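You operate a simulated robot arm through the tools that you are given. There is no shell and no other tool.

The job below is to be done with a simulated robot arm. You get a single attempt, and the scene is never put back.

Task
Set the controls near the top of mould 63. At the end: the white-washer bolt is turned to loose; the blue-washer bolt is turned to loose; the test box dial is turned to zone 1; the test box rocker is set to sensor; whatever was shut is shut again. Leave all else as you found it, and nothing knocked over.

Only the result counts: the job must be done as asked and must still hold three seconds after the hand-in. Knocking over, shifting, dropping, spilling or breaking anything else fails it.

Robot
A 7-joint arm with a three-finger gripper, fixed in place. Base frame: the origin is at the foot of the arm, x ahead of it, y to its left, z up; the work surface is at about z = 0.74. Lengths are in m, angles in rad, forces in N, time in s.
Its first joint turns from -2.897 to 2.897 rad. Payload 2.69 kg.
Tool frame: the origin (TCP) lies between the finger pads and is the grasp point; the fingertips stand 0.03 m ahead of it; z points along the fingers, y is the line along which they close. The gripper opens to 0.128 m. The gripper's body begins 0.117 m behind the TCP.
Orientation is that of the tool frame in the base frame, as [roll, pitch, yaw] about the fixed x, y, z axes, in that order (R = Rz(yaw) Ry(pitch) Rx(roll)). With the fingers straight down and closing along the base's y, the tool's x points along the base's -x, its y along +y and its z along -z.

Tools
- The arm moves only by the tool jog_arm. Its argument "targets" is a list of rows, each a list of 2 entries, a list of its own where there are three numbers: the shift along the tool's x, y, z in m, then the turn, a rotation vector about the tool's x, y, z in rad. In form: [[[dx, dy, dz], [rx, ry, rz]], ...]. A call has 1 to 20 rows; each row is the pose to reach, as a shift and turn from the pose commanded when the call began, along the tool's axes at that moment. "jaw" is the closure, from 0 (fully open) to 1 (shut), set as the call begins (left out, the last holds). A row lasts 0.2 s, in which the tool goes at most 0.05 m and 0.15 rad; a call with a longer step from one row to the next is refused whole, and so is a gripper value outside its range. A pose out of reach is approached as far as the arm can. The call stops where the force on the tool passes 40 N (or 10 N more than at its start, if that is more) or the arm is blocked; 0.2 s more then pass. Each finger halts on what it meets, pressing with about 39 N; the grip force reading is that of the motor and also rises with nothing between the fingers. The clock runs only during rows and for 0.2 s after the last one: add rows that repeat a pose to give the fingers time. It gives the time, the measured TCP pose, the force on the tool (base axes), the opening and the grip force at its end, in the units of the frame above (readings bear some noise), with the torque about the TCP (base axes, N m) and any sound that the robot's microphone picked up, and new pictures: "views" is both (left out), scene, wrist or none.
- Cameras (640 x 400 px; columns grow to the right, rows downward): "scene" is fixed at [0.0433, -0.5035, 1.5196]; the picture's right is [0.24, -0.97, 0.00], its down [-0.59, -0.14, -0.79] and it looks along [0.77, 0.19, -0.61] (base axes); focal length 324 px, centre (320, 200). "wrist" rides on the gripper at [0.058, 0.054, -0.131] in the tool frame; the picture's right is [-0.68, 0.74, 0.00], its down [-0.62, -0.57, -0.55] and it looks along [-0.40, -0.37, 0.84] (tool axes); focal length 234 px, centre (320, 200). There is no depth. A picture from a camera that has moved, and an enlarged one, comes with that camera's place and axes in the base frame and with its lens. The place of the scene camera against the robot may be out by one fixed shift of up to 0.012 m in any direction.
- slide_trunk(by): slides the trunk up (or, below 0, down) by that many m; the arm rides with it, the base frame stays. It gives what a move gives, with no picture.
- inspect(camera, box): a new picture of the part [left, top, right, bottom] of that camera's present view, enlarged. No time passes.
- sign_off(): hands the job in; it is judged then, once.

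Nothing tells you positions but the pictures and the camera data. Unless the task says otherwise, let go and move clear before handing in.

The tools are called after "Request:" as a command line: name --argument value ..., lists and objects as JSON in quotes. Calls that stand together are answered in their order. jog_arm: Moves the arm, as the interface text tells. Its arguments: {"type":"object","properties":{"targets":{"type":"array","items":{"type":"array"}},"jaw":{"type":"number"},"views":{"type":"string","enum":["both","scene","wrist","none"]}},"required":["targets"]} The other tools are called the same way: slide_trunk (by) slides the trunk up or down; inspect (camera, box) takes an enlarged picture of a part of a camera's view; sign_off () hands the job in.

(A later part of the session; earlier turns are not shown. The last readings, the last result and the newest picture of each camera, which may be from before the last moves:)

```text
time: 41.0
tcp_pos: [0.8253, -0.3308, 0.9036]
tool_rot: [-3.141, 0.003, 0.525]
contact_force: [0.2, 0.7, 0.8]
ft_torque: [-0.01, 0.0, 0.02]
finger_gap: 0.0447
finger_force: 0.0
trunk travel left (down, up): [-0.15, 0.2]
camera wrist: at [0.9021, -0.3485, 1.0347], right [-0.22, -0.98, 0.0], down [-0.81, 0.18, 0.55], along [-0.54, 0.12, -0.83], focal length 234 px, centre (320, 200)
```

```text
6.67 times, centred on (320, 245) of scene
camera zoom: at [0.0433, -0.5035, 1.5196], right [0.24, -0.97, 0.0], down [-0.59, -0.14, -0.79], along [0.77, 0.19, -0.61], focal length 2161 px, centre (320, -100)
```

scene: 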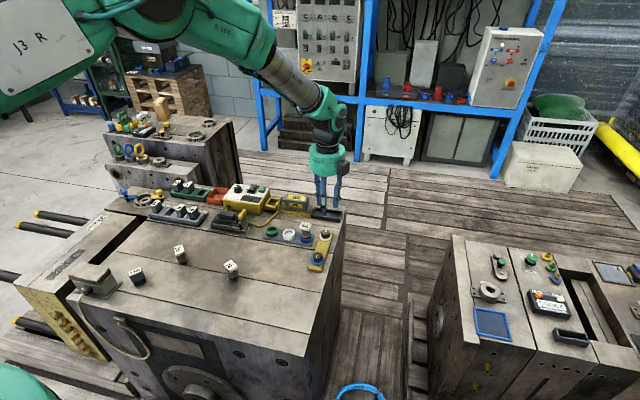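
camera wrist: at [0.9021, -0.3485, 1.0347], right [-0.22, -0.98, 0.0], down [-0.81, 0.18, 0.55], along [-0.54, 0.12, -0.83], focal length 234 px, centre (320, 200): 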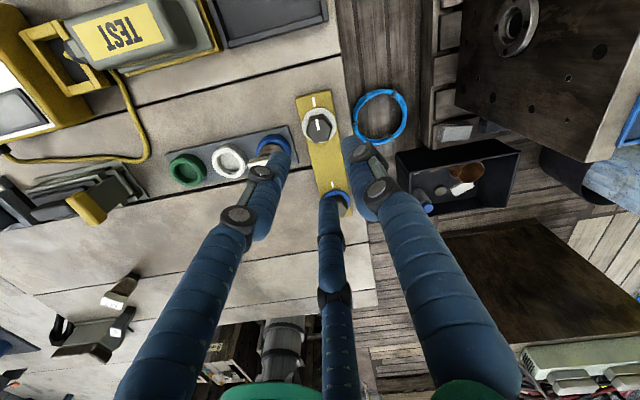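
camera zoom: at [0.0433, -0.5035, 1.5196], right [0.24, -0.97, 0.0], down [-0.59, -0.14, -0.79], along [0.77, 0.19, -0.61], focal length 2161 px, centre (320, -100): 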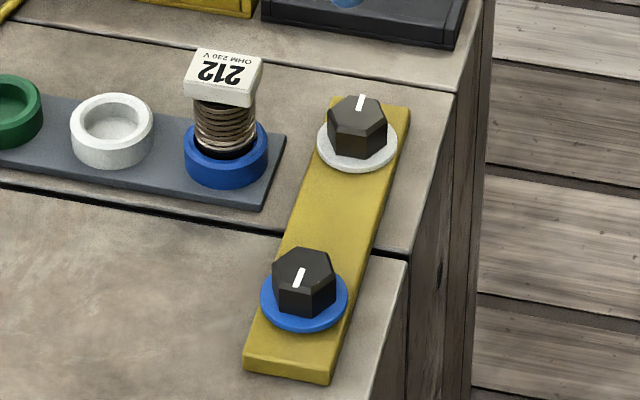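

The white bolt sits about 1.5 mm toward -x of the tool axis and the fingers clear the 212 cartridge. Lowering around it.

Request:
jog_arm --targets '[[[-0.0013, -0.0008, 0.03], [0, 0, 0]], [[-0.0013, -0.0008, 0.06], [0, 0, 0]], [[-0.0013, -0.0008, 0.08], [0, 0, 0]], [[-0.0013, -0.0008, 0.095], [0, 0, 0]], [[-0.0013, -0.0008, 0.105], [0, 0, 0]], [[-0.0013, -0.0008, 0.113], [0, 0, 0]], [[-0.0013, -0.0008, 0.119], [0, 0, 0]], [[-0.0013, -0.0008, 0.119], [0, 0, 0]]]' --views "both"

Request:
inspect --camera "wrist" --box '[250, 130, 390, 230]'

Request:
inspect --camera "scene" --box '[290, 200, 350, 260]'

```text
time: 42.8
tcp_pos: [0.8233, -0.3326, 0.7848]
tool_rot: [-3.14, 0.0, 0.524]
contact_force: [0.9, -0.2, -0.6]
ft_torque: [0.01, -0.04, 0.03]
finger_gap: 0.0449
finger_force: 0.1
trunk travel left (down, up): [-0.15, 0.2]
camera wrist: at [0.9014, -0.3487, 0.9159], right [-0.22, -0.98, 0.0], down [-0.82, 0.18, 0.55], along [-0.54, 0.12, -0.83], focal length 234 px, centre (320, 200)
```

scene: 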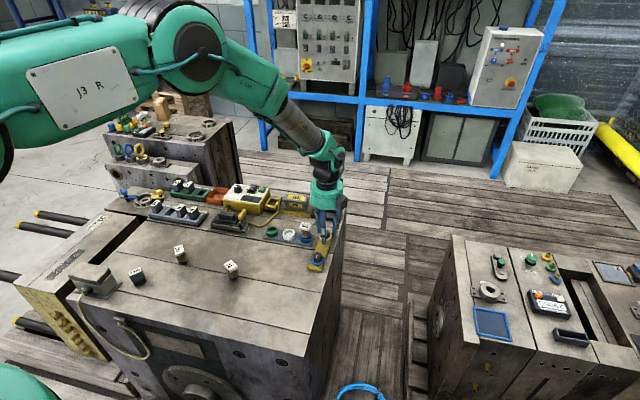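
wrist: 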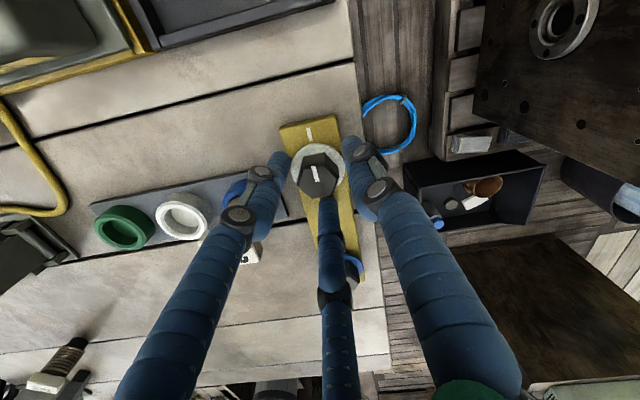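

```text
4.00 times, centred on (320, 180) of wrist
camera zoom: at [0.9014, -0.3487, 0.9159], right [-0.22, -0.98, 0.0], down [-0.82, 0.18, 0.55], along [-0.54, 0.12, -0.83], focal length 937 px, centre (320, 280)
```

zoom: 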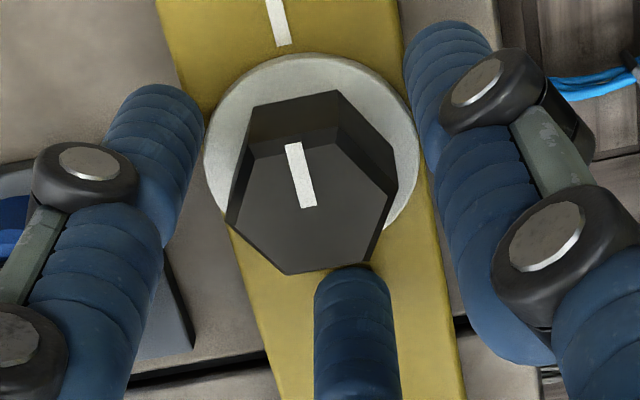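

```text
6.67 times, centred on (320, 230) of scene
camera zoom: at [0.0433, -0.5035, 1.5196], right [0.24, -0.97, 0.0], down [-0.59, -0.14, -0.79], along [0.77, 0.19, -0.61], focal length 2161 px, centre (320, 0)
```

zoom: 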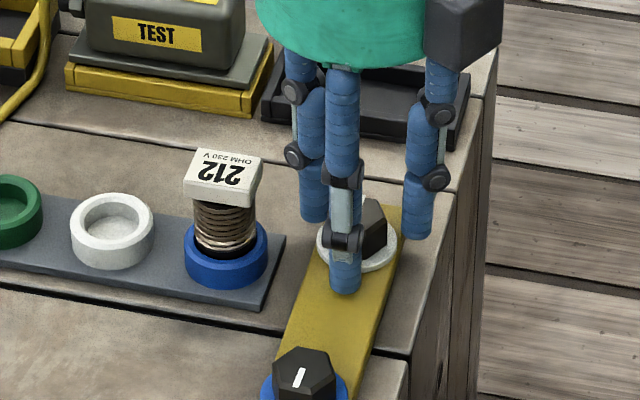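

Well centred. Closing on the white-washer bolt.

Request:
jog_arm --targets '[[[0, 0, 0], [0, 0, 0]], [[0, 0, 0], [0, 0, 0]], [[0, 0, 0], [0, 0, 0]]]' --jaw 1 --views "none"

```text
time: 43.6
tcp_pos: [0.8244, -0.3295, 0.7843]
tool_rot: [-3.14, 0.0, 0.527]
contact_force: [13.0, 17.3, -2.1]
ft_torque: [0.59, -0.5, 0.03]
finger_gap: 0.0269
finger_force: 45.1
trunk travel left (down, up): [-0.15, 0.2]
```

Request:
jog_arm --targets '[[[0.0018, -0.0008, 0], [0, 0, 0]], [[0.0018, -0.0008, 0], [0, 0, -0.07]], [[0.0018, -0.0008, -0.0001], [0, 0, -0.14]], [[0.0018, -0.0008, -0.0002], [0, 0, -0.21]], [[0.0018, -0.0008, -0.0003], [0, 0, -0.28]]]' --views "none"

```text
time: 44.8
tcp_pos: [0.8244, -0.33, 0.786]
tool_rot: [-3.14, 0.0, 0.803]
contact_force: [14.1, -4.6, -6.6]
ft_torque: [-0.21, -0.56, 0.02]
finger_gap: 0.027
finger_force: 45.2
trunk travel left (down, up): [-0.15, 0.2]
```

Request:
jog_arm --targets '[[[0.0005, 0.0011, 0], [0, 0, -0.07]], [[0.0005, 0.0011, 0], [0, 0, -0.14]], [[0.0005, 0.0011, 0], [0, 0, -0.21]], [[0.0005, 0.0011, 0], [0, 0, -0.28]], [[0.0005, 0.0011, 0], [0, 0, -0.35]]]' --views "none"

```text
time: 46.0
tcp_pos: [0.8244, -0.331, 0.7863]
tool_rot: [-3.139, -0.001, 1.156]
contact_force: [2.6, -8.2, -1.7]
ft_torque: [-0.3, -0.03, -0.01]
finger_gap: 0.0268
finger_force: 45.3
trunk travel left (down, up): [-0.15, 0.2]
```

Request:
jog_arm --targets '[[[-0.0005, 0.0005, 0], [0, 0, -0.07]], [[-0.0005, 0.0005, -0.0001], [0, 0, -0.14]], [[-0.0005, 0.0005, -0.0002], [0, 0, -0.21]], [[-0.0005, 0.0005, -0.0003], [0, 0, -0.28]], [[-0.0005, 0.0005, -0.0004], [0, 0, -0.35]]]' --views "none"

```text
time: 47.2
tcp_pos: [0.8258, -0.3297, 0.7859]
tool_rot: [-3.137, -0.002, 1.505]
contact_force: [-10.4, 4.1, 2.9]
ft_torque: [0.17, 0.37, -0.03]
finger_gap: 0.0268
finger_force: 44.8
trunk travel left (down, up): [-0.15, 0.2]
```

Request:
jog_arm --targets '[[[0.0003, -0.0009, 0], [0, 0, -0.07]], [[0.0003, -0.0009, -0.0001], [0, 0, -0.14]], [[0.0003, -0.0009, -0.0002], [0, 0, -0.21]], [[0.0003, -0.0009, -0.0003], [0, 0, -0.28]], [[0.0003, -0.0009, -0.0005], [0, 0, -0.35]]]' --views "wrist"

```text
time: 48.4
tcp_pos: [0.8252, -0.3304, 0.7873]
tool_rot: [-3.139, -0.002, 1.856]
contact_force: [-1.9, -3.2, -3.9]
ft_torque: [-0.27, -0.05, -0.02]
finger_gap: 0.0268
finger_force: 45.3
trunk travel left (down, up): [-0.15, 0.2]
camera wrist: at [0.8603, -0.259, 0.9176], right [0.9, -0.44, 0.0], down [-0.37, -0.75, 0.55], along [-0.24, -0.49, -0.84], focal length 234 px, centre (320, 200)
```

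wrist: 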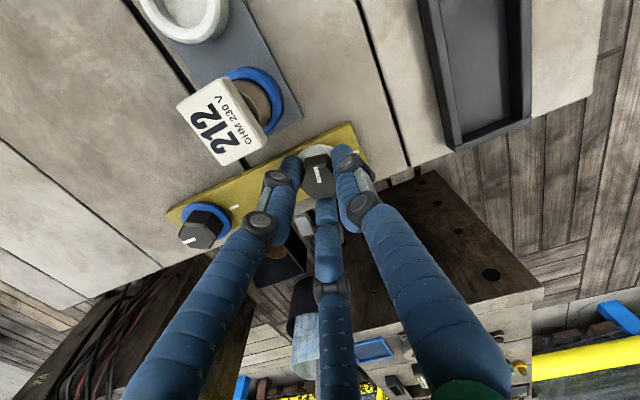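

Request:
jog_arm --targets '[[[0, 0, 0], [0, 0, -0.07]], [[0, 0, -0.0001], [0, 0, -0.14]], [[0, 0, -0.0002], [0, 0, -0.21]], [[0, 0, -0.0003], [0, 0, -0.28]], [[0, 0, -0.0003], [0, 0, -0.35]]]' --views "none"

```text
time: 49.6
tcp_pos: [0.8255, -0.3304, 0.7866]
tool_rot: [3.14, -0.002, 2.205]
contact_force: [-0.8, 1.5, 1.3]
ft_torque: [-0.11, -0.09, 0.02]
finger_gap: 0.0268
finger_force: 45.0
trunk travel left (down, up): [-0.15, 0.2]
```

Request:
jog_arm --targets '[[[0, 0, -0.0001], [0, 0, -0.07]], [[0, 0, -0.0001], [0, 0, -0.14]], [[0, 0, -0.0002], [0, 0, -0.21]], [[0, 0, -0.0003], [0, 0, -0.28]], [[0, 0, -0.0004], [0, 0, -0.35]]]' --views "none"

```text
time: 50.8
tcp_pos: [0.8254, -0.3297, 0.7875]
tool_rot: [-3.141, -0.002, 2.555]
contact_force: [6.0, -9.5, -2.2]
ft_torque: [-0.49, -0.43, 0.01]
finger_gap: 0.0267
finger_force: 44.9
trunk travel left (down, up): [-0.15, 0.2]
```

Request:
jog_arm --targets '[[[-0.0008, -0.0004, -0.0001], [0, 0, -0.07]], [[-0.0008, -0.0004, -0.0001], [0, 0, -0.14]], [[-0.0008, -0.0004, -0.0002], [0, 0, -0.21]], [[-0.0008, -0.0004, -0.0003], [0, 0, -0.28]], [[-0.0008, -0.0004, -0.0003], [0, 0, -0.35]]]' --views "none"

```text
time: 52.0
tcp_pos: [0.8247, -0.3306, 0.7872]
tool_rot: [3.141, -0.001, 2.904]
contact_force: [5.5, 4.3, 4.9]
ft_torque: [0.12, -0.14, -0.02]
finger_gap: 0.027
finger_force: 45.3
trunk travel left (down, up): [-0.15, 0.2]
```

Request:
jog_arm --targets '[[[-0.0003, 0.0002, -0.0003], [0, 0, -0.07]], [[-0.0003, 0.0002, -0.0004], [0, 0, -0.14]], [[-0.0003, 0.0002, -0.0005], [0, 0, -0.21]], [[-0.0003, 0.0002, -0.0006], [0, 0, -0.28]], [[-0.0003, 0.0002, -0.0007], [0, 0, -0.35]]]' --views "none"

```text
time: 53.2
tcp_pos: [0.8252, -0.3304, 0.7882]
tool_rot: [3.141, 0.0, -3.028]
contact_force: [7.3, 11.3, 3.4]
ft_torque: [0.28, -0.23, -0.03]
finger_gap: 0.0269
finger_force: 44.7
trunk travel left (down, up): [-0.15, 0.2]
```

Request:
jog_arm --targets '[[[-0.0007, 0.0008, -0.0002], [0, 0, -0.07]], [[-0.0007, 0.0008, -0.0003], [0, 0, -0.14]], [[-0.0007, 0.0008, -0.0004], [0, 0, -0.21]], [[-0.0007, 0.0008, -0.0005], [0, 0, -0.28]], [[-0.0007, 0.0008, -0.0006], [0, 0, -0.35]], [[-0.0007, 0.0008, -0.0006], [0, 0, -0.42]]]' --views "wrist"

Request:
inspect --camera "scene" --box '[290, 210, 350, 270]'

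```text
time: 54.6
tcp_pos: [0.825, -0.331, 0.7886]
tool_rot: [3.137, 0.0, -2.608]
contact_force: [-6.2, 1.0, 0.4]
ft_torque: [0.01, 0.37, 0.03]
finger_gap: 0.0266
finger_force: 45.1
trunk travel left (down, up): [-0.15, 0.2]
camera wrist: at [0.7477, -0.3136, 0.9195], right [0.21, 0.98, 0.0], down [0.82, -0.18, 0.55], along [0.53, -0.11, -0.84], focal length 234 px, centre (320, 200)
```

wrist: 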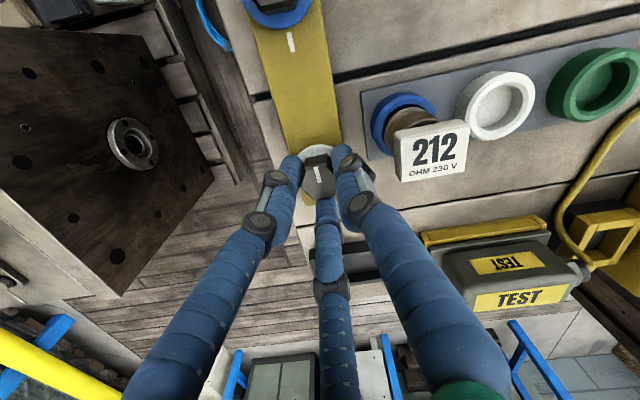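

```text
6.67 times, centred on (320, 240) of scene
camera zoom: at [0.0433, -0.5035, 1.5196], right [0.24, -0.97, 0.0], down [-0.59, -0.14, -0.79], along [0.77, 0.19, -0.61], focal length 2161 px, centre (320, -67)
```

zoom: 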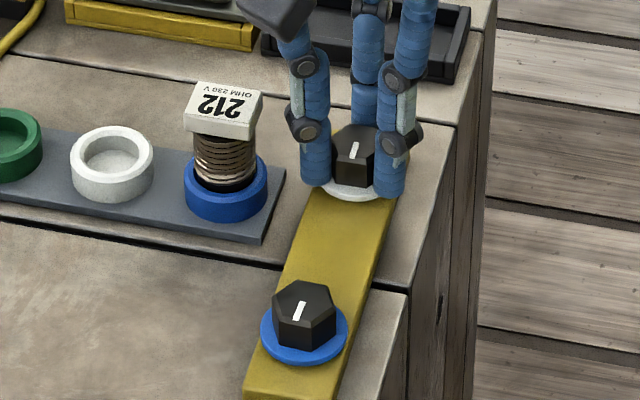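

180° reached on the white bolt too, risen ~3.5 mm. I'll keep going a little to learn whether there's an end stop within the remaining wrist range.

Request:
jog_arm --targets '[[[0.0003, 0.0004, -0.0001], [0, 0, -0.07]], [[0.0003, 0.0004, -0.0001], [0, 0, -0.14]], [[0.0003, 0.0004, -0.0002], [0, 0, -0.21]], [[0.0003, 0.0004, -0.0003], [0, 0, -0.28]], [[0.0003, 0.0004, -0.0004], [0, 0, -0.35]]]' --views "none"

```text
time: 55.8
tcp_pos: [0.825, -0.3297, 0.788]
tool_rot: [3.14, 0.0, -2.257]
contact_force: [-13.7, -5.1, -1.1]
ft_torque: [-0.2, 0.55, 0.02]
finger_gap: 0.0272
finger_force: 45.0
trunk travel left (down, up): [-0.15, 0.2]
```

Request:
jog_arm --targets '[[[0.0011, 0.0007, -0.0001], [0, 0, -0.07]], [[0.0011, 0.0007, -0.0001], [0, 0, -0.14]], [[0.0011, 0.0007, -0.0002], [0, 0, -0.21]], [[0.0011, 0.0007, -0.0003], [0, 0, -0.28]], [[0.0011, 0.0007, -0.0004], [0, 0, -0.35]]]' --views "none"

```text
time: 57.0
tcp_pos: [0.8256, -0.3302, 0.7886]
tool_rot: [3.141, 0.002, -1.909]
contact_force: [1.8, -0.5, 1.1]
ft_torque: [0.08, -0.24, 0.0]
finger_gap: 0.0267
finger_force: 44.9
trunk travel left (down, up): [-0.15, 0.2]
```

Request:
jog_arm --targets '[[[0, 0, -0.0001], [0, 0, -0.07]], [[0, 0, -0.0001], [0, 0, -0.14]], [[0, 0, -0.0002], [0, 0, -0.21]], [[0, 0, -0.0003], [0, 0, -0.28]], [[0, 0, -0.0004], [0, 0, -0.35]]]' --views "none"

```text
time: 58.2
tcp_pos: [0.8253, -0.3311, 0.7904]
tool_rot: [3.138, 0.0, -1.56]
contact_force: [13.0, 3.9, -6.1]
ft_torque: [-0.08, -0.52, -0.03]
finger_gap: 0.027
finger_force: 44.8
trunk travel left (down, up): [-0.15, 0.2]
```

Request:
jog_arm --targets '[[[-0.0003, -0.0011, 0], [0, 0, -0.07]], [[-0.0003, -0.0011, 0], [0, 0, -0.14]], [[-0.0003, -0.0011, 0], [0, 0, -0.21]], [[-0.0003, -0.0011, -0.0001], [0, 0, -0.28]], [[-0.0003, -0.0011, -0.0002], [0, 0, -0.35]]]' --views "none"

```text
time: 59.4
tcp_pos: [0.8242, -0.3299, 0.7897]
tool_rot: [3.139, 0.003, -1.209]
contact_force: [-6.1, 4.0, -0.6]
ft_torque: [0.11, 0.32, -0.01]
finger_gap: 0.0266
finger_force: 44.9
trunk travel left (down, up): [-0.15, 0.2]
```

Request:
jog_arm --targets '[[[-0.0004, 0.0003, 0], [0, 0, -0.07]], [[-0.0004, 0.0003, -0.0001], [0, 0, -0.14]], [[-0.0004, 0.0003, -0.0002], [0, 0, -0.21]], [[-0.0004, 0.0003, -0.0003], [0, 0, -0.28]], [[-0.0004, 0.0003, -0.0004], [0, 0, -0.35]]]' --views "wrist"

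Request:
inspect --camera "wrist" --box '[250, 130, 390, 230]'

Request:
inspect --camera "scene" --box '[290, 210, 350, 270]'

```text
time: 60.6
tcp_pos: [0.8262, -0.33, 0.7898]
tool_rot: [3.141, 0.001, -0.858]
contact_force: [-2.3, 8.2, -4.8]
ft_torque: [0.17, -0.07, -0.49]
finger_gap: 0.0266
finger_force: 45.5
trunk travel left (down, up): [-0.15, 0.2]
camera wrist: at [0.8228, -0.4096, 0.9214], right [-1.0, 0.03, 0.0], down [0.03, 0.83, 0.55], along [0.02, 0.55, -0.84], focal length 234 px, centre (320, 200)
```

wrist: 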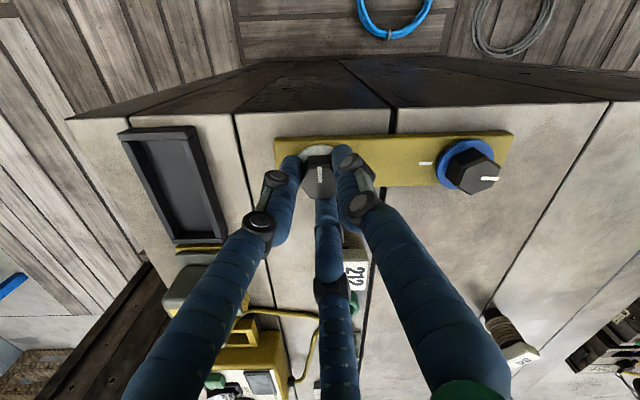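

```text
4.00 times, centred on (320, 180) of wrist
camera zoom: at [0.8228, -0.4096, 0.9214], right [-1.0, 0.03, 0.0], down [0.03, 0.83, 0.55], along [0.02, 0.55, -0.84], focal length 937 px, centre (320, 280)
```

zoom: 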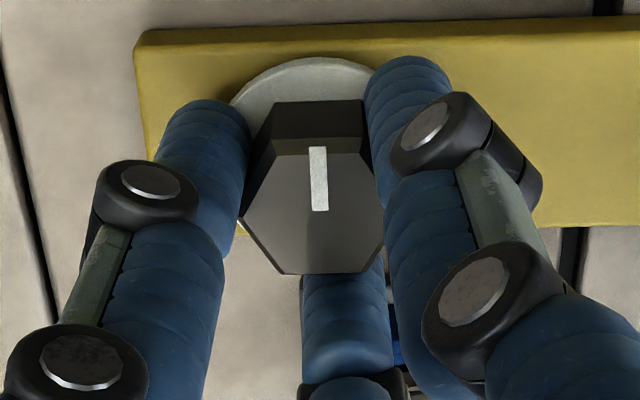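

```text
6.67 times, centred on (320, 240) of scene
camera zoom: at [0.0433, -0.5035, 1.5196], right [0.24, -0.97, 0.0], down [-0.59, -0.14, -0.79], along [0.77, 0.19, -0.61], focal length 2161 px, centre (320, -67)
```

zoom: 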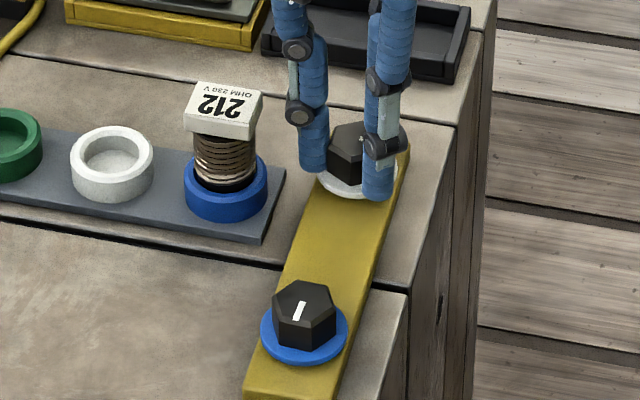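

At ~270° the torque about z rose and the fingers began slipping on the hex: that's an end stop, a three-quarter turn counter-clockwise, so "loose" is the stop. I'll open only slightly (the 212 cartridge is near one finger), lift straight up, and check.

Request:
jog_arm --targets '[[[0, 0, 0], [0, 0, 0]], [[0, 0, 0], [0, 0, 0]], [[0, 0, -0.015], [0, 0, 0]], [[0, 0, -0.04], [0, 0, 0]], [[0, 0, -0.08], [0, 0, 0]], [[0, 0, -0.115], [0, 0, 0]], [[0, 0, -0.115], [0, 0, 0]]]' --jaw 0.68 --views "both"

Request:
inspect --camera "wrist" --box '[250, 80, 390, 180]'

Request:
inspect --camera "scene" --box '[300, 225, 340, 275]'

```text
time: 62.2
tcp_pos: [0.8235, -0.3295, 0.9067]
tool_rot: [3.141, 0.002, -0.86]
contact_force: [-0.4, 0.3, 0.5]
ft_torque: [0.01, -0.07, 0.01]
finger_gap: 0.0409
finger_force: 0.1
trunk travel left (down, up): [-0.15, 0.2]
camera wrist: at [0.8217, -0.4083, 1.0372], right [-1.0, 0.03, 0.0], down [0.03, 0.83, 0.55], along [0.02, 0.55, -0.84], focal length 234 px, centre (320, 200)
```

scene: 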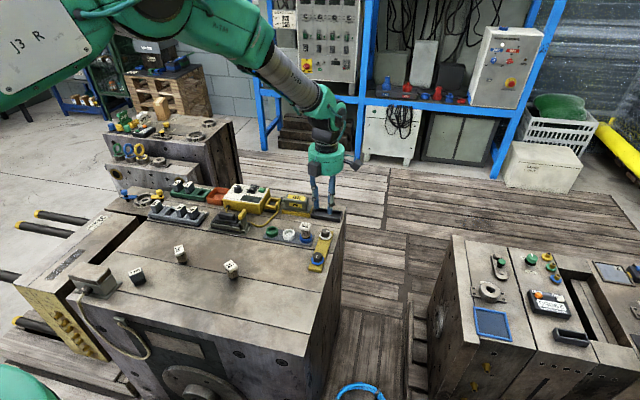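
wrist: 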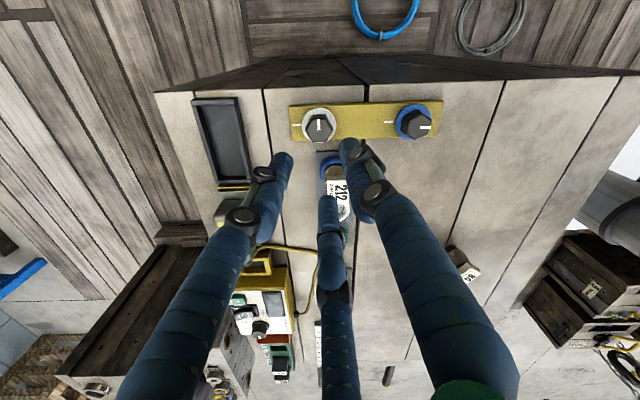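

```text
4.00 times, centred on (320, 130) of wrist
camera zoom: at [0.8217, -0.4083, 1.0372], right [-1.0, 0.03, 0.0], down [0.03, 0.83, 0.55], along [0.02, 0.55, -0.84], focal length 937 px, centre (320, 480)
```

zoom: 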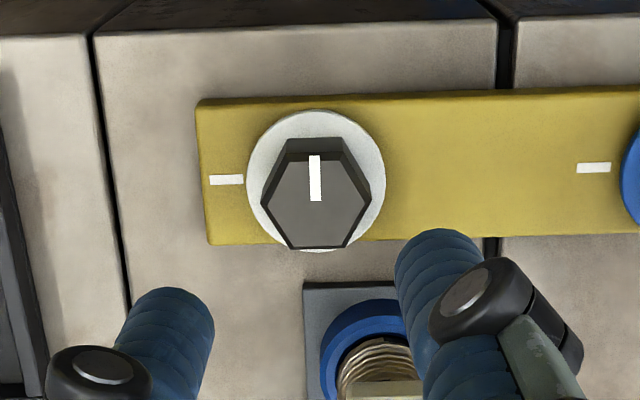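

```text
8.00 times, centred on (320, 250) of scene
camera zoom: at [0.0433, -0.5035, 1.5196], right [0.24, -0.97, 0.0], down [-0.59, -0.14, -0.79], along [0.77, 0.19, -0.61], focal length 2594 px, centre (320, -200)
```

zoom: 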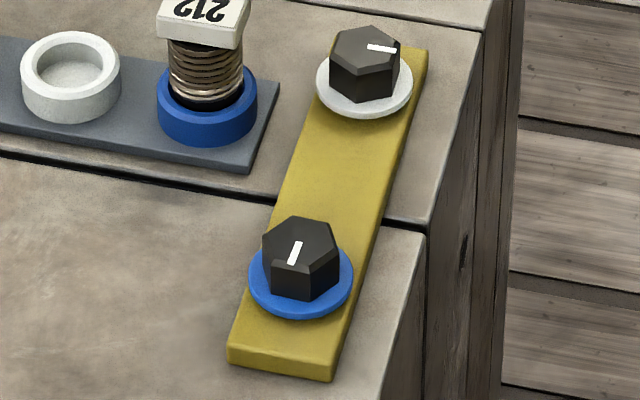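

The white bolt now rests at its stop (pointer square to the strap). Now I'll give the blue bolt its last quarter turn to the same stop: moving over it and unwinding the wrist.

Request:
jog_arm --targets '[[[-0.0055, 0.0064, 0], [0, 0, 0.1352]], [[-0.011, 0.0129, 0], [0, 0, 0.2705]], [[-0.0165, 0.0193, 0], [0, 0, 0.4057]], [[-0.0219, 0.0258, 0], [0, 0, 0.5409]], [[-0.0274, 0.0322, 0], [0, 0, 0.6762]], [[-0.0329, 0.0386, 0], [0, 0, 0.8114]], [[-0.0384, 0.0451, 0], [0, 0, 0.9466]], [[-0.0439, 0.0515, 0], [0, 0, 1.0818]], [[-0.0494, 0.0579, 0], [0, 0, 1.2171]], [[-0.0548, 0.0644, 0], [0, 0, 1.3523]], [[-0.0603, 0.0708, 0], [0, 0, 1.4875]], [[-0.0658, 0.0773, 0], [0, 0, 1.6228]], [[-0.0713, 0.0837, 0], [0, 0, 1.758]], [[-0.0713, 0.0837, 0], [0, 0, 1.758]]]' --jaw 0.6 --views "wrist"

Request:
inspect --camera "wrist" --box '[250, 80, 390, 180]'

```text
time: 65.2
tcp_pos: [0.7153, -0.3299, 0.9054]
tool_rot: [3.14, -0.001, -2.62]
contact_force: [-0.2, 0.2, 0.4]
ft_torque: [-0.02, -0.02, 0.0]
finger_gap: 0.0513
finger_force: 0.1
trunk travel left (down, up): [-0.15, 0.2]
camera wrist: at [0.6379, -0.3131, 1.0361], right [0.22, 0.98, 0.0], down [0.82, -0.18, 0.55], along [0.53, -0.12, -0.84], focal length 234 px, centre (320, 200)
```

wrist: 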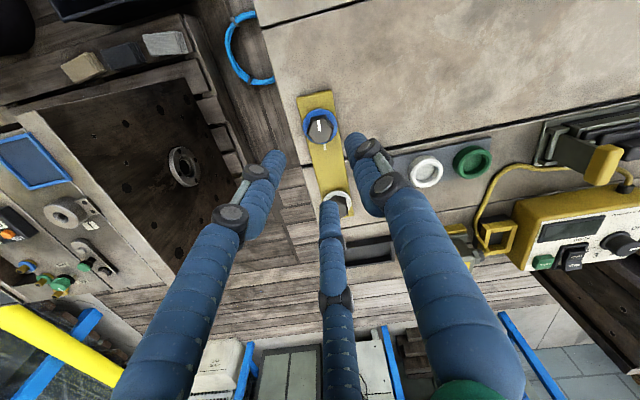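

```text
4.00 times, centred on (320, 130) of wrist
camera zoom: at [0.6379, -0.3131, 1.0361], right [0.22, 0.98, 0.0], down [0.82, -0.18, 0.55], along [0.53, -0.12, -0.84], focal length 937 px, centre (320, 480)
```

zoom: 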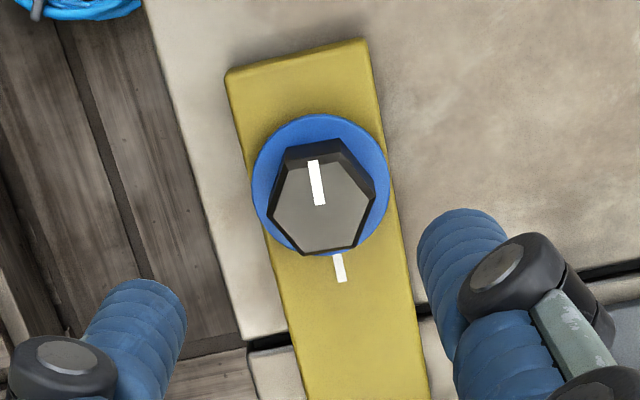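

Request:
jog_arm --targets '[[[-0.001, 0, 0.03], [0, 0, 0]], [[-0.001, 0, 0.06], [0, 0, 0]], [[-0.001, 0, 0.08], [0, 0, 0]], [[-0.001, 0, 0.095], [0, 0, 0]], [[-0.001, 0, 0.105], [0, 0, 0]], [[-0.001, 0, 0.112], [0, 0, 0]], [[-0.001, 0, 0.117], [0, 0, 0]], [[-0.001, 0, 0.117], [0, 0, 0]]]' --views "none"

Request:
jog_arm --targets '[[[0, 0, 0], [0, 0, 0]], [[0, 0, 0], [0, 0, 0]], [[0, 0, 0], [0, 0, 0]]]' --jaw 1 --views "none"

```text
time: 67.0
tcp_pos: [0.7171, -0.3304, 0.7897]
tool_rot: [3.14, -0.001, -2.619]
contact_force: [0.5, 0.5, -0.2]
ft_torque: [-0.01, 0.0, -0.01]
finger_gap: 0.0513
finger_force: 0.2
trunk travel left (down, up): [-0.15, 0.2]
```

```text
time: 67.8
tcp_pos: [0.7158, -0.3306, 0.7884]
tool_rot: [3.137, -0.003, -2.617]
contact_force: [-7.8, -6.7, 1.2]
ft_torque: [-0.24, 0.19, 0.0]
finger_gap: 0.0271
finger_force: 44.9
trunk travel left (down, up): [-0.15, 0.2]
```

Request:
jog_arm --targets '[[[0.0008, -0.0002, 0], [0, 0, -0.07]], [[0.0008, -0.0002, -0.0001], [0, 0, -0.14]], [[0.0008, -0.0002, -0.0002], [0, 0, -0.21]], [[0.0008, -0.0002, -0.0003], [0, 0, -0.28]], [[0.0008, -0.0002, -0.0004], [0, 0, -0.35]]]' --views "none"

```text
time: 69.0
tcp_pos: [0.7145, -0.3298, 0.7898]
tool_rot: [3.141, 0.0, -2.268]
contact_force: [1.6, 10.5, 3.1]
ft_torque: [0.37, 0.01, 0.02]
finger_gap: 0.0269
finger_force: 45.3
trunk travel left (down, up): [-0.15, 0.2]
```

Request:
jog_arm --targets '[[[-0.0007, 0.0005, 0], [0, 0, -0.07]], [[-0.0007, 0.0005, -0.0001], [0, 0, -0.14]], [[-0.0007, 0.0005, -0.0002], [0, 0, -0.21]], [[-0.0007, 0.0005, -0.0003], [0, 0, -0.28]], [[-0.0007, 0.0005, -0.0005], [0, 0, -0.35]]]' --views "none"

```text
time: 70.2
tcp_pos: [0.7162, -0.3298, 0.789]
tool_rot: [3.141, 0.0, -1.915]
contact_force: [2.8, 6.1, 1.6]
ft_torque: [0.13, -0.16, 0.01]
finger_gap: 0.0268
finger_force: 45.2
trunk travel left (down, up): [-0.15, 0.2]
```

Request:
jog_arm --targets '[[[-0.0003, 0.0001, -0.0001], [0, 0, -0.07]], [[-0.0003, 0.0001, -0.0001], [0, 0, -0.14]], [[-0.0003, 0.0001, -0.0002], [0, 0, -0.21]], [[-0.0003, 0.0001, -0.0003], [0, 0, -0.28]], [[-0.0003, 0.0001, -0.0005], [0, 0, -0.35]]]' --views "none"

```text
time: 71.4
tcp_pos: [0.7151, -0.3298, 0.7904]
tool_rot: [3.139, 0.002, -1.568]
contact_force: [-12.9, -25.6, 0.7]
ft_torque: [-0.92, 0.28, -0.03]
finger_gap: 0.027
finger_force: 45.2
trunk travel left (down, up): [-0.15, 0.2]
```

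Request:
jog_arm --targets '[[[0.0021, 0.0011, 0], [0, 0, 0]], [[0.0021, 0.0011, -0.0001], [0, 0, -0.07]], [[0.0021, 0.0011, -0.0001], [0, 0, -0.14]], [[0.0021, 0.0011, -0.0002], [0, 0, -0.21]], [[0.0021, 0.0011, -0.0003], [0, 0, -0.28]], [[0.0021, 0.0011, -0.0004], [0, 0, -0.35]]]' --views "none"

```text
time: 72.8
tcp_pos: [0.7154, -0.3293, 0.7911]
tool_rot: [3.141, 0.002, -1.217]
contact_force: [14.6, 11.2, -1.2]
ft_torque: [0.36, -0.54, -0.01]
finger_gap: 0.0269
finger_force: 44.8
trunk travel left (down, up): [-0.15, 0.2]
```

Request:
jog_arm --targets '[[[-0.0004, -0.0013, 0], [0, 0, 0]], [[-0.0004, -0.0013, 0], [0, 0, -0.07]], [[-0.0004, -0.0013, -0.0001], [0, 0, -0.14]], [[-0.0004, -0.0013, -0.0002], [0, 0, -0.2]], [[-0.0004, -0.0013, -0.0002], [0, 0, -0.26]], [[-0.0004, -0.0013, -0.0002], [0, 0, -0.31]]]' --views "wrist"

Request:
inspect --camera "wrist" --box '[250, 130, 390, 230]'

```text
time: 74.2
tcp_pos: [0.715, -0.3299, 0.7911]
tool_rot: [3.14, 0.004, -0.907]
contact_force: [3.0, 5.1, 1.8]
ft_torque: [0.23, -0.04, -0.47]
finger_gap: 0.0268
finger_force: 44.8
trunk travel left (down, up): [-0.15, 0.2]
camera wrist: at [0.7088, -0.4094, 0.9216], right [-1.0, 0.08, 0.0], down [0.07, 0.83, 0.55], along [0.04, 0.55, -0.84], focal length 234 px, centre (320, 200)
```

wrist: 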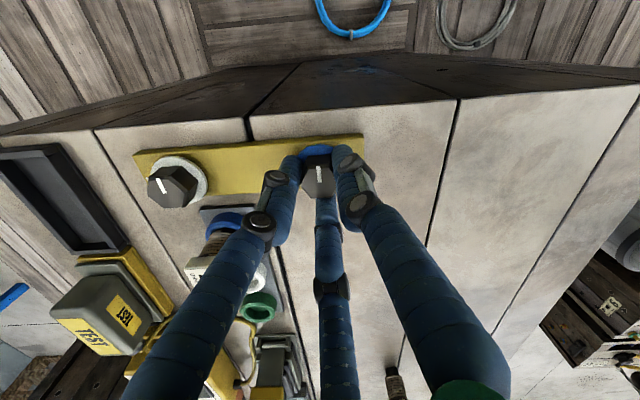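

```text
4.00 times, centred on (320, 180) of wrist
camera zoom: at [0.7088, -0.4094, 0.9216], right [-1.0, 0.08, 0.0], down [0.07, 0.83, 0.55], along [0.04, 0.55, -0.84], focal length 937 px, centre (320, 280)
```

zoom: 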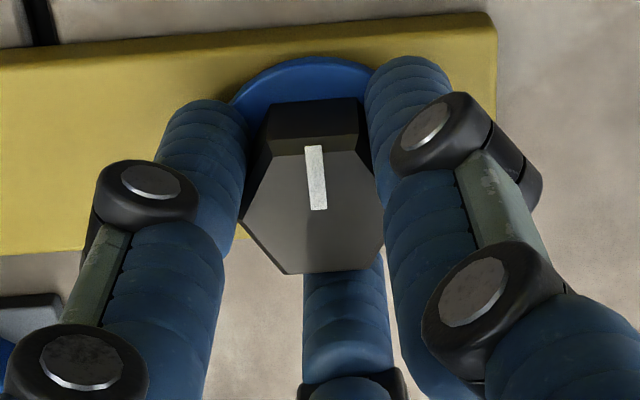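

The same stop torque (-0.47 N·m) shows the blue bolt has reached its end stop. Releasing and lifting.

Request:
jog_arm --targets '[[[0, 0, 0], [0, 0, 0]], [[0, 0, 0], [0, 0, 0]], [[0, 0, -0.015], [0, 0, 0]], [[0, 0, -0.04], [0, 0, 0]], [[0, 0, -0.08], [0, 0, 0]], [[0, 0, -0.115], [0, 0, 0]], [[0, 0, -0.115], [0, 0, 0]]]' --jaw 0.62 --views "wrist"

Request:
inspect --camera "wrist" --box '[210, 70, 390, 180]'

Request:
inspect --camera "scene" --box '[300, 225, 340, 275]'

Request:
inspect --camera "scene" --box '[215, 180, 275, 218]'

```text
time: 75.8
tcp_pos: [0.7162, -0.329, 0.907]
tool_rot: [3.141, 0.003, -0.909]
contact_force: [-1.1, 0.2, 0.6]
ft_torque: [0.01, -0.03, 0.01]
finger_gap: 0.0483
finger_force: 0.0
trunk travel left (down, up): [-0.15, 0.2]
camera wrist: at [0.71, -0.4088, 1.037], right [-1.0, 0.08, 0.0], down [0.07, 0.83, 0.55], along [0.04, 0.55, -0.84], focal length 234 px, centre (320, 200)
```

wrist: 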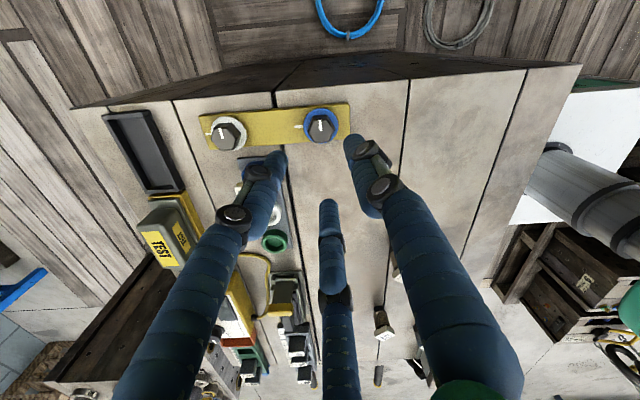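

```text
3.56 times, centred on (300, 125) of wrist
camera zoom: at [0.71, -0.4088, 1.037], right [-1.0, 0.08, 0.0], down [0.07, 0.83, 0.55], along [0.04, 0.55, -0.84], focal length 833 px, centre (391, 467)
```

zoom: 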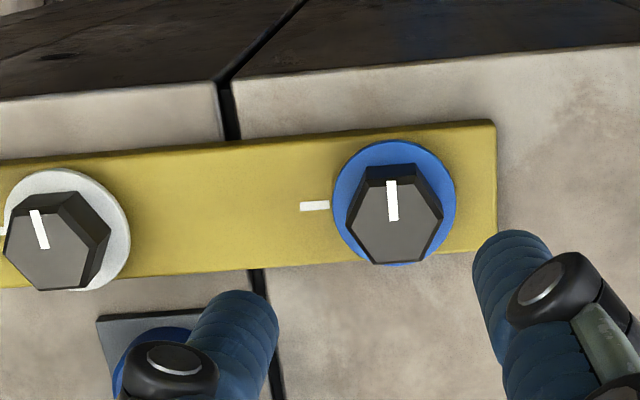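

```text
8.00 times, centred on (320, 250) of scene
camera zoom: at [0.0433, -0.5035, 1.5196], right [0.24, -0.97, 0.0], down [-0.59, -0.14, -0.79], along [0.77, 0.19, -0.61], focal length 2594 px, centre (320, -200)
```

zoom: 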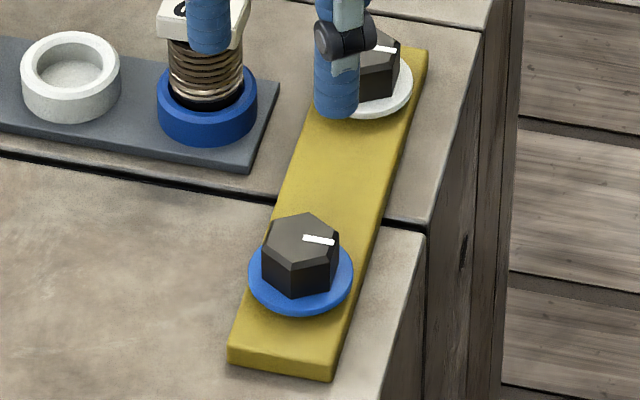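

```text
10.53 times, centred on (245, 199) of scene
camera zoom: at [0.0433, -0.5035, 1.5196], right [0.24, -0.97, 0.0], down [-0.59, -0.14, -0.79], along [0.77, 0.19, -0.61], focal length 3412 px, centre (1110, 210)
```

zoom: 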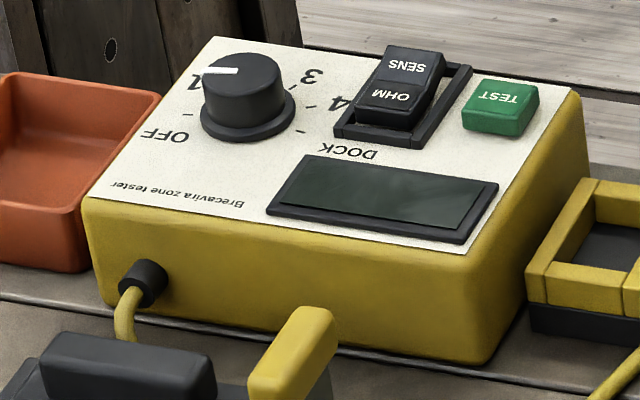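

Both bolts are at their loose stops. Next the tester: I'll travel at height to above the dial, winding the wrist so the fingers straddle clear of the rocker.

Request:
jog_arm --targets '[[[-0.0129, -0.0342, -0.0019], [0, 0, 0.1293]], [[-0.0258, -0.0684, -0.0038], [0, 0, 0.2587]], [[-0.0386, -0.1026, -0.0058], [0, 0, 0.388]], [[-0.0515, -0.1368, -0.0077], [0, 0, 0.5173]], [[-0.0644, -0.171, -0.0096], [0, 0, 0.6467]], [[-0.0773, -0.2052, -0.0115], [0, 0, 0.776]], [[-0.0901, -0.2393, -0.0134], [0, 0, 0.9053]], [[-0.103, -0.2735, -0.0153], [0, 0, 1.0347]], [[-0.1159, -0.3077, -0.0173], [0, 0, 1.164]], [[-0.1288, -0.3419, -0.0192], [0, 0, 1.2933]], [[-0.1416, -0.3761, -0.0211], [0, 0, 1.4227]], [[-0.1545, -0.4103, -0.023], [0, 0, 1.552]], [[-0.1545, -0.4103, -0.023], [0, 0, 1.552]]]' --jaw 0.5 --views "both"

Request:
inspect --camera "wrist" --box '[250, 90, 390, 190]'

```text
time: 78.6
tcp_pos: [0.9442, 0.0442, 0.9276]
tool_rot: [3.14, -0.002, -2.461]
contact_force: [1.3, 0.2, 0.5]
ft_torque: [-0.07, 0.01, -0.02]
finger_gap: 0.064
finger_force: 0.1
trunk travel left (down, up): [-0.15, 0.2]
camera wrist: at [0.8657, 0.0488, 1.0588], right [0.06, 1.0, 0.0], down [0.84, -0.05, 0.55], along [0.55, -0.03, -0.84], focal length 234 px, centre (320, 200)
```

scene: 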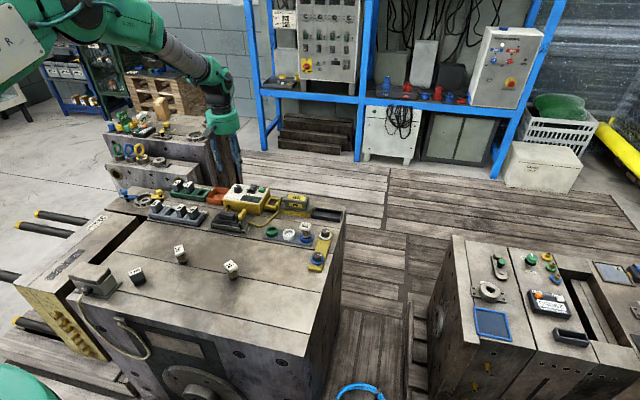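
wrist: 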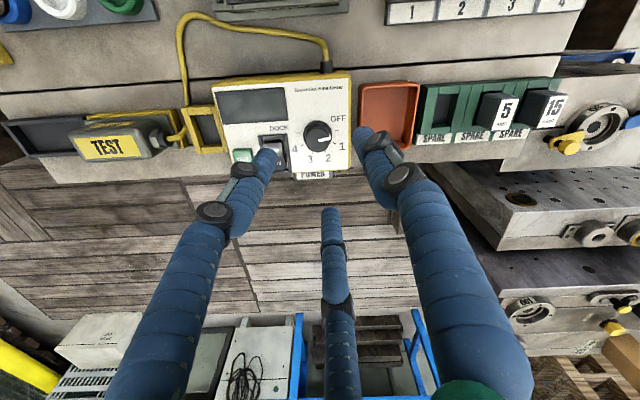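

```text
4.00 times, centred on (320, 140) of wrist
camera zoom: at [0.8657, 0.0488, 1.0588], right [0.06, 1.0, 0.0], down [0.84, -0.05, 0.55], along [0.55, -0.03, -0.84], focal length 937 px, centre (320, 440)
```

zoom: 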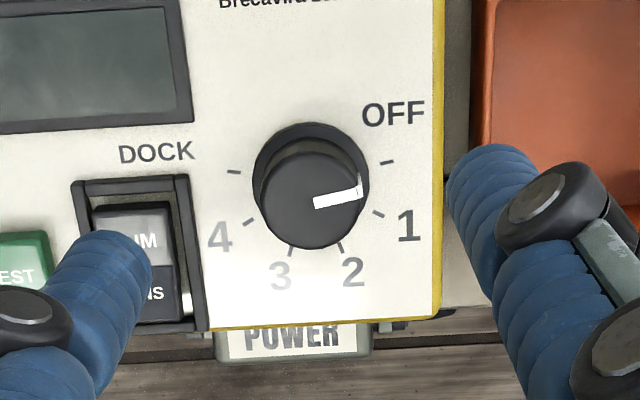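

Clear view: the dial pointer is at OFF, zone 1 is the next mark clockwise (40°). The knob is ~6–7 mm further in x than the tool axis. I'll shift and come lower to refine.

Request:
jog_arm --targets '[[[-0.0022, -0.0025, 0.02], [0, 0, 0]], [[-0.0044, -0.0049, 0.04], [0, 0, 0]], [[-0.0044, -0.0049, 0.055], [0, 0, 0]], [[-0.0044, -0.0049, 0.055], [0, 0, 0]]]' --views "both"

Request:
inspect --camera "wrist" --box '[250, 100, 390, 200]'

Request:
inspect --camera "scene" --box '[205, 145, 275, 215]'

```text
time: 79.6
tcp_pos: [0.9506, 0.0433, 0.8723]
tool_rot: [3.14, 0.001, -2.461]
contact_force: [-0.4, -1.0, -0.6]
ft_torque: [-0.03, 0.02, 0.0]
finger_gap: 0.064
finger_force: 0.1
trunk travel left (down, up): [-0.15, 0.2]
camera wrist: at [0.8715, 0.0475, 1.0037], right [0.06, 1.0, 0.0], down [0.84, -0.05, 0.55], along [0.55, -0.03, -0.84], focal length 234 px, centre (320, 200)
```

scene: 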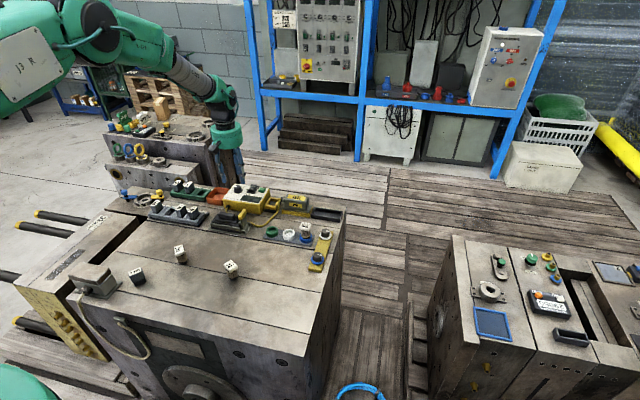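
wrist: 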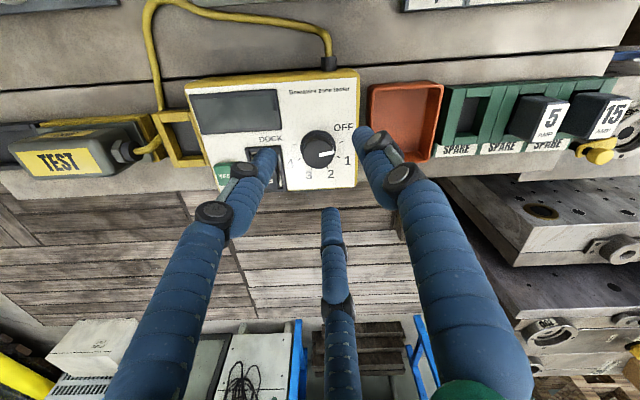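

```text
4.00 times, centred on (320, 150) of wrist
camera zoom: at [0.8715, 0.0475, 1.0037], right [0.06, 1.0, 0.0], down [0.84, -0.05, 0.55], along [0.55, -0.03, -0.84], focal length 937 px, centre (320, 400)
```

zoom: 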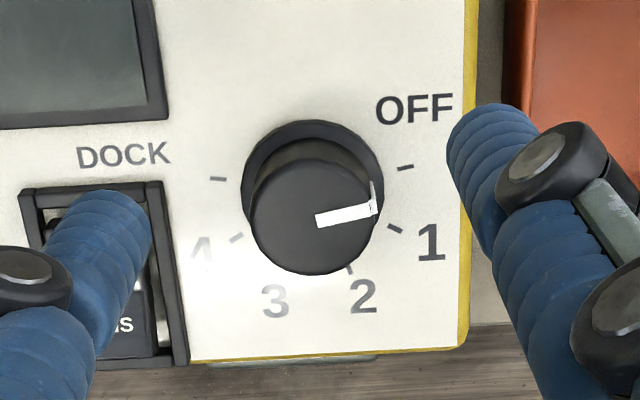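

```text
5.71 times, centred on (240, 180) of scene
camera zoom: at [0.0433, -0.5035, 1.5196], right [0.24, -0.97, 0.0], down [-0.59, -0.14, -0.79], along [0.77, 0.19, -0.61], focal length 1852 px, centre (777, 314)
```

zoom: 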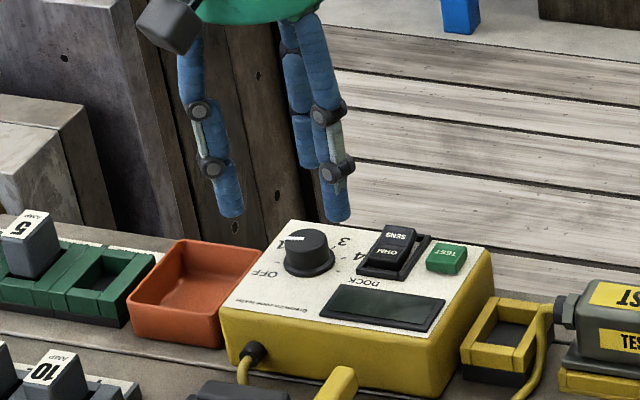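

The knob centre is within ~1.5 mm of the axis (top ≈0.810, diameter ≈28 mm). I'll narrow the jaws, turn 10° so no finger faces the rocker frame, and lower around the knob.

Request:
jog_arm --targets '[[[0.0011, 0.0, 0], [0, 0, 0.09]], [[0.0011, 0, 0.01], [0, 0, 0.1745]], [[0.0011, 0, 0.025], [0, 0, 0.1745]], [[0.0011, 0, 0.035], [0, 0, 0.1745]], [[0.0011, 0, 0.043], [0, 0, 0.1745]], [[0.0011, 0, 0.043], [0, 0, 0.1745]]]' --jaw 0.64 --views "both"

Request:
inspect --camera "wrist" --box '[250, 130, 390, 230]'

Request:
inspect --camera "scene" --box '[210, 165, 280, 215]'

```text
time: 81.0
tcp_pos: [0.949, 0.0431, 0.829]
tool_rot: [3.14, -0.001, -2.636]
contact_force: [-0.7, -0.7, -0.4]
ft_torque: [0.03, 0.01, 0.02]
finger_gap: 0.046
finger_force: 0.1
trunk travel left (down, up): [-0.15, 0.2]
camera wrist: at [0.8725, 0.0617, 0.9609], right [0.23, 0.97, 0.0], down [0.81, -0.2, 0.55], along [0.53, -0.13, -0.84], focal length 234 px, centre (320, 200)
```

scene: 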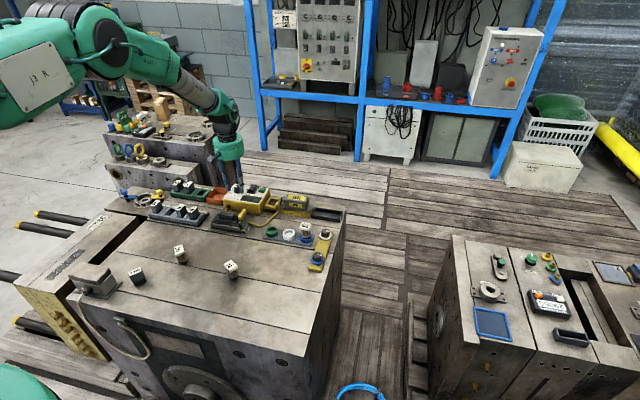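
wrist: 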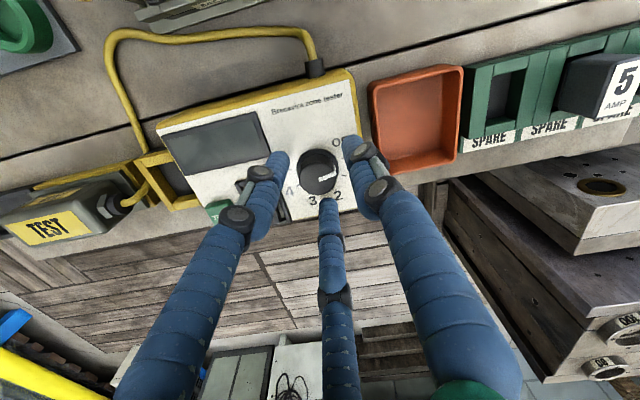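

```text
4.00 times, centred on (320, 180) of wrist
camera zoom: at [0.8725, 0.0617, 0.9609], right [0.23, 0.97, 0.0], down [0.81, -0.2, 0.55], along [0.53, -0.13, -0.84], focal length 937 px, centre (320, 280)
```

zoom: 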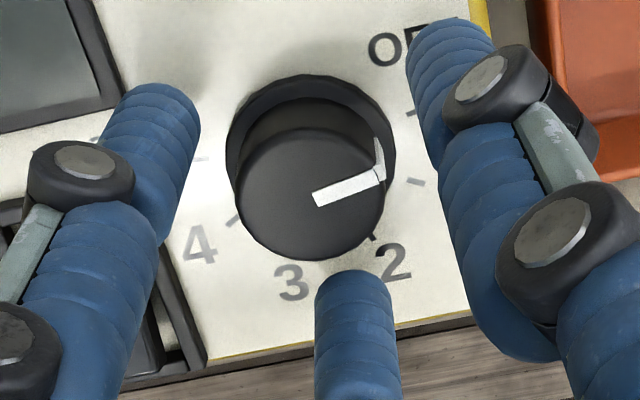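

```text
8.00 times, centred on (245, 190) of scene
camera zoom: at [0.0433, -0.5035, 1.5196], right [0.24, -0.97, 0.0], down [-0.59, -0.14, -0.79], along [0.77, 0.19, -0.61], focal length 2594 px, centre (920, 280)
```

zoom: 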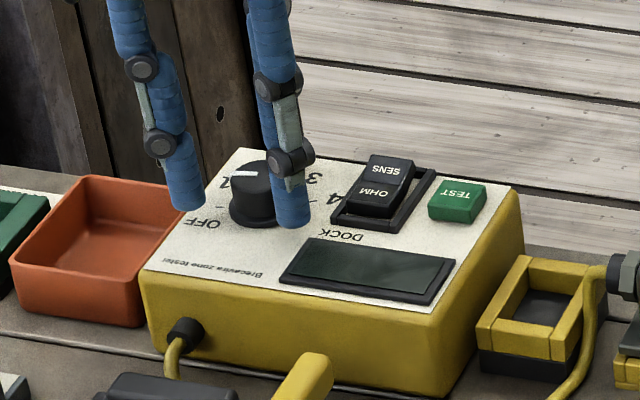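

Centred to about 1 mm. I'll trim 1 mm in y and close on the knob.

Request:
jog_arm --targets '[[[0.0005, -0.0009, 0], [0, 0, 0]], [[0.0005, -0.0009, 0], [0, 0, 0]]]' --jaw 0.755 --views "wrist"

Request:
inspect --camera "wrist" --box '[250, 130, 390, 230]'

```text
time: 81.6
tcp_pos: [0.9491, 0.0413, 0.8301]
tool_rot: [3.139, -0.003, -2.635]
contact_force: [1.1, 0.0, 0.5]
ft_torque: [-0.01, 0.01, 0.03]
finger_gap: 0.0313
finger_force: 0.1
trunk travel left (down, up): [-0.15, 0.2]
camera wrist: at [0.8723, 0.0603, 0.9609], right [0.23, 0.97, 0.0], down [0.81, -0.2, 0.55], along [0.53, -0.13, -0.84], focal length 234 px, centre (320, 200)
```

wrist: 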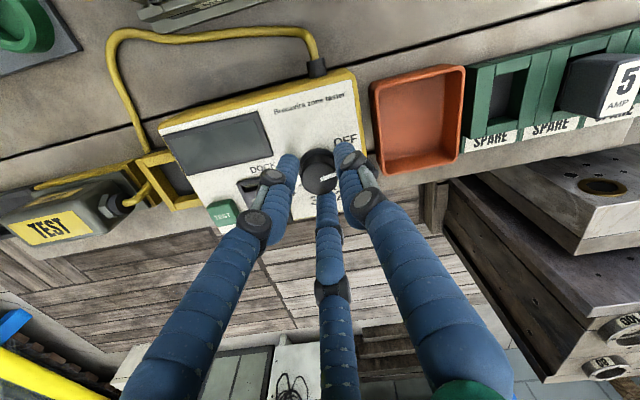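

```text
4.00 times, centred on (320, 180) of wrist
camera zoom: at [0.8723, 0.0603, 0.9609], right [0.23, 0.97, 0.0], down [0.81, -0.2, 0.55], along [0.53, -0.13, -0.84], focal length 937 px, centre (320, 280)
```

zoom: 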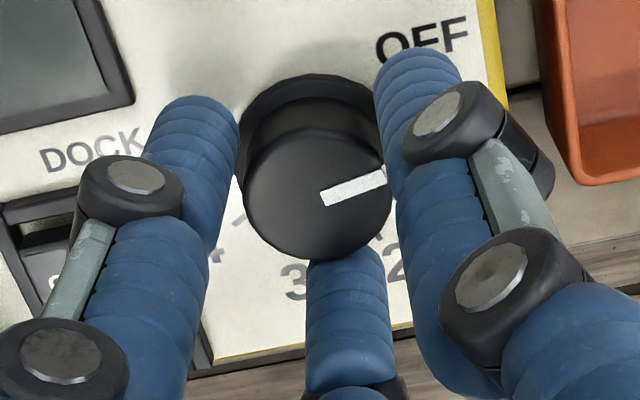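

Request:
jog_arm --targets '[[[0, 0, 0], [0, 0, 0]], [[0, 0, 0], [0, 0, 0]]]' --jaw 0.8 --views "none"

```text
time: 82.2
tcp_pos: [0.9499, 0.0416, 0.8299]
tool_rot: [3.14, 0.0, -2.636]
contact_force: [6.1, 0.1, -0.7]
ft_torque: [0.02, -0.18, -0.03]
finger_gap: 0.0296
finger_force: 3.2
trunk travel left (down, up): [-0.15, 0.2]
```

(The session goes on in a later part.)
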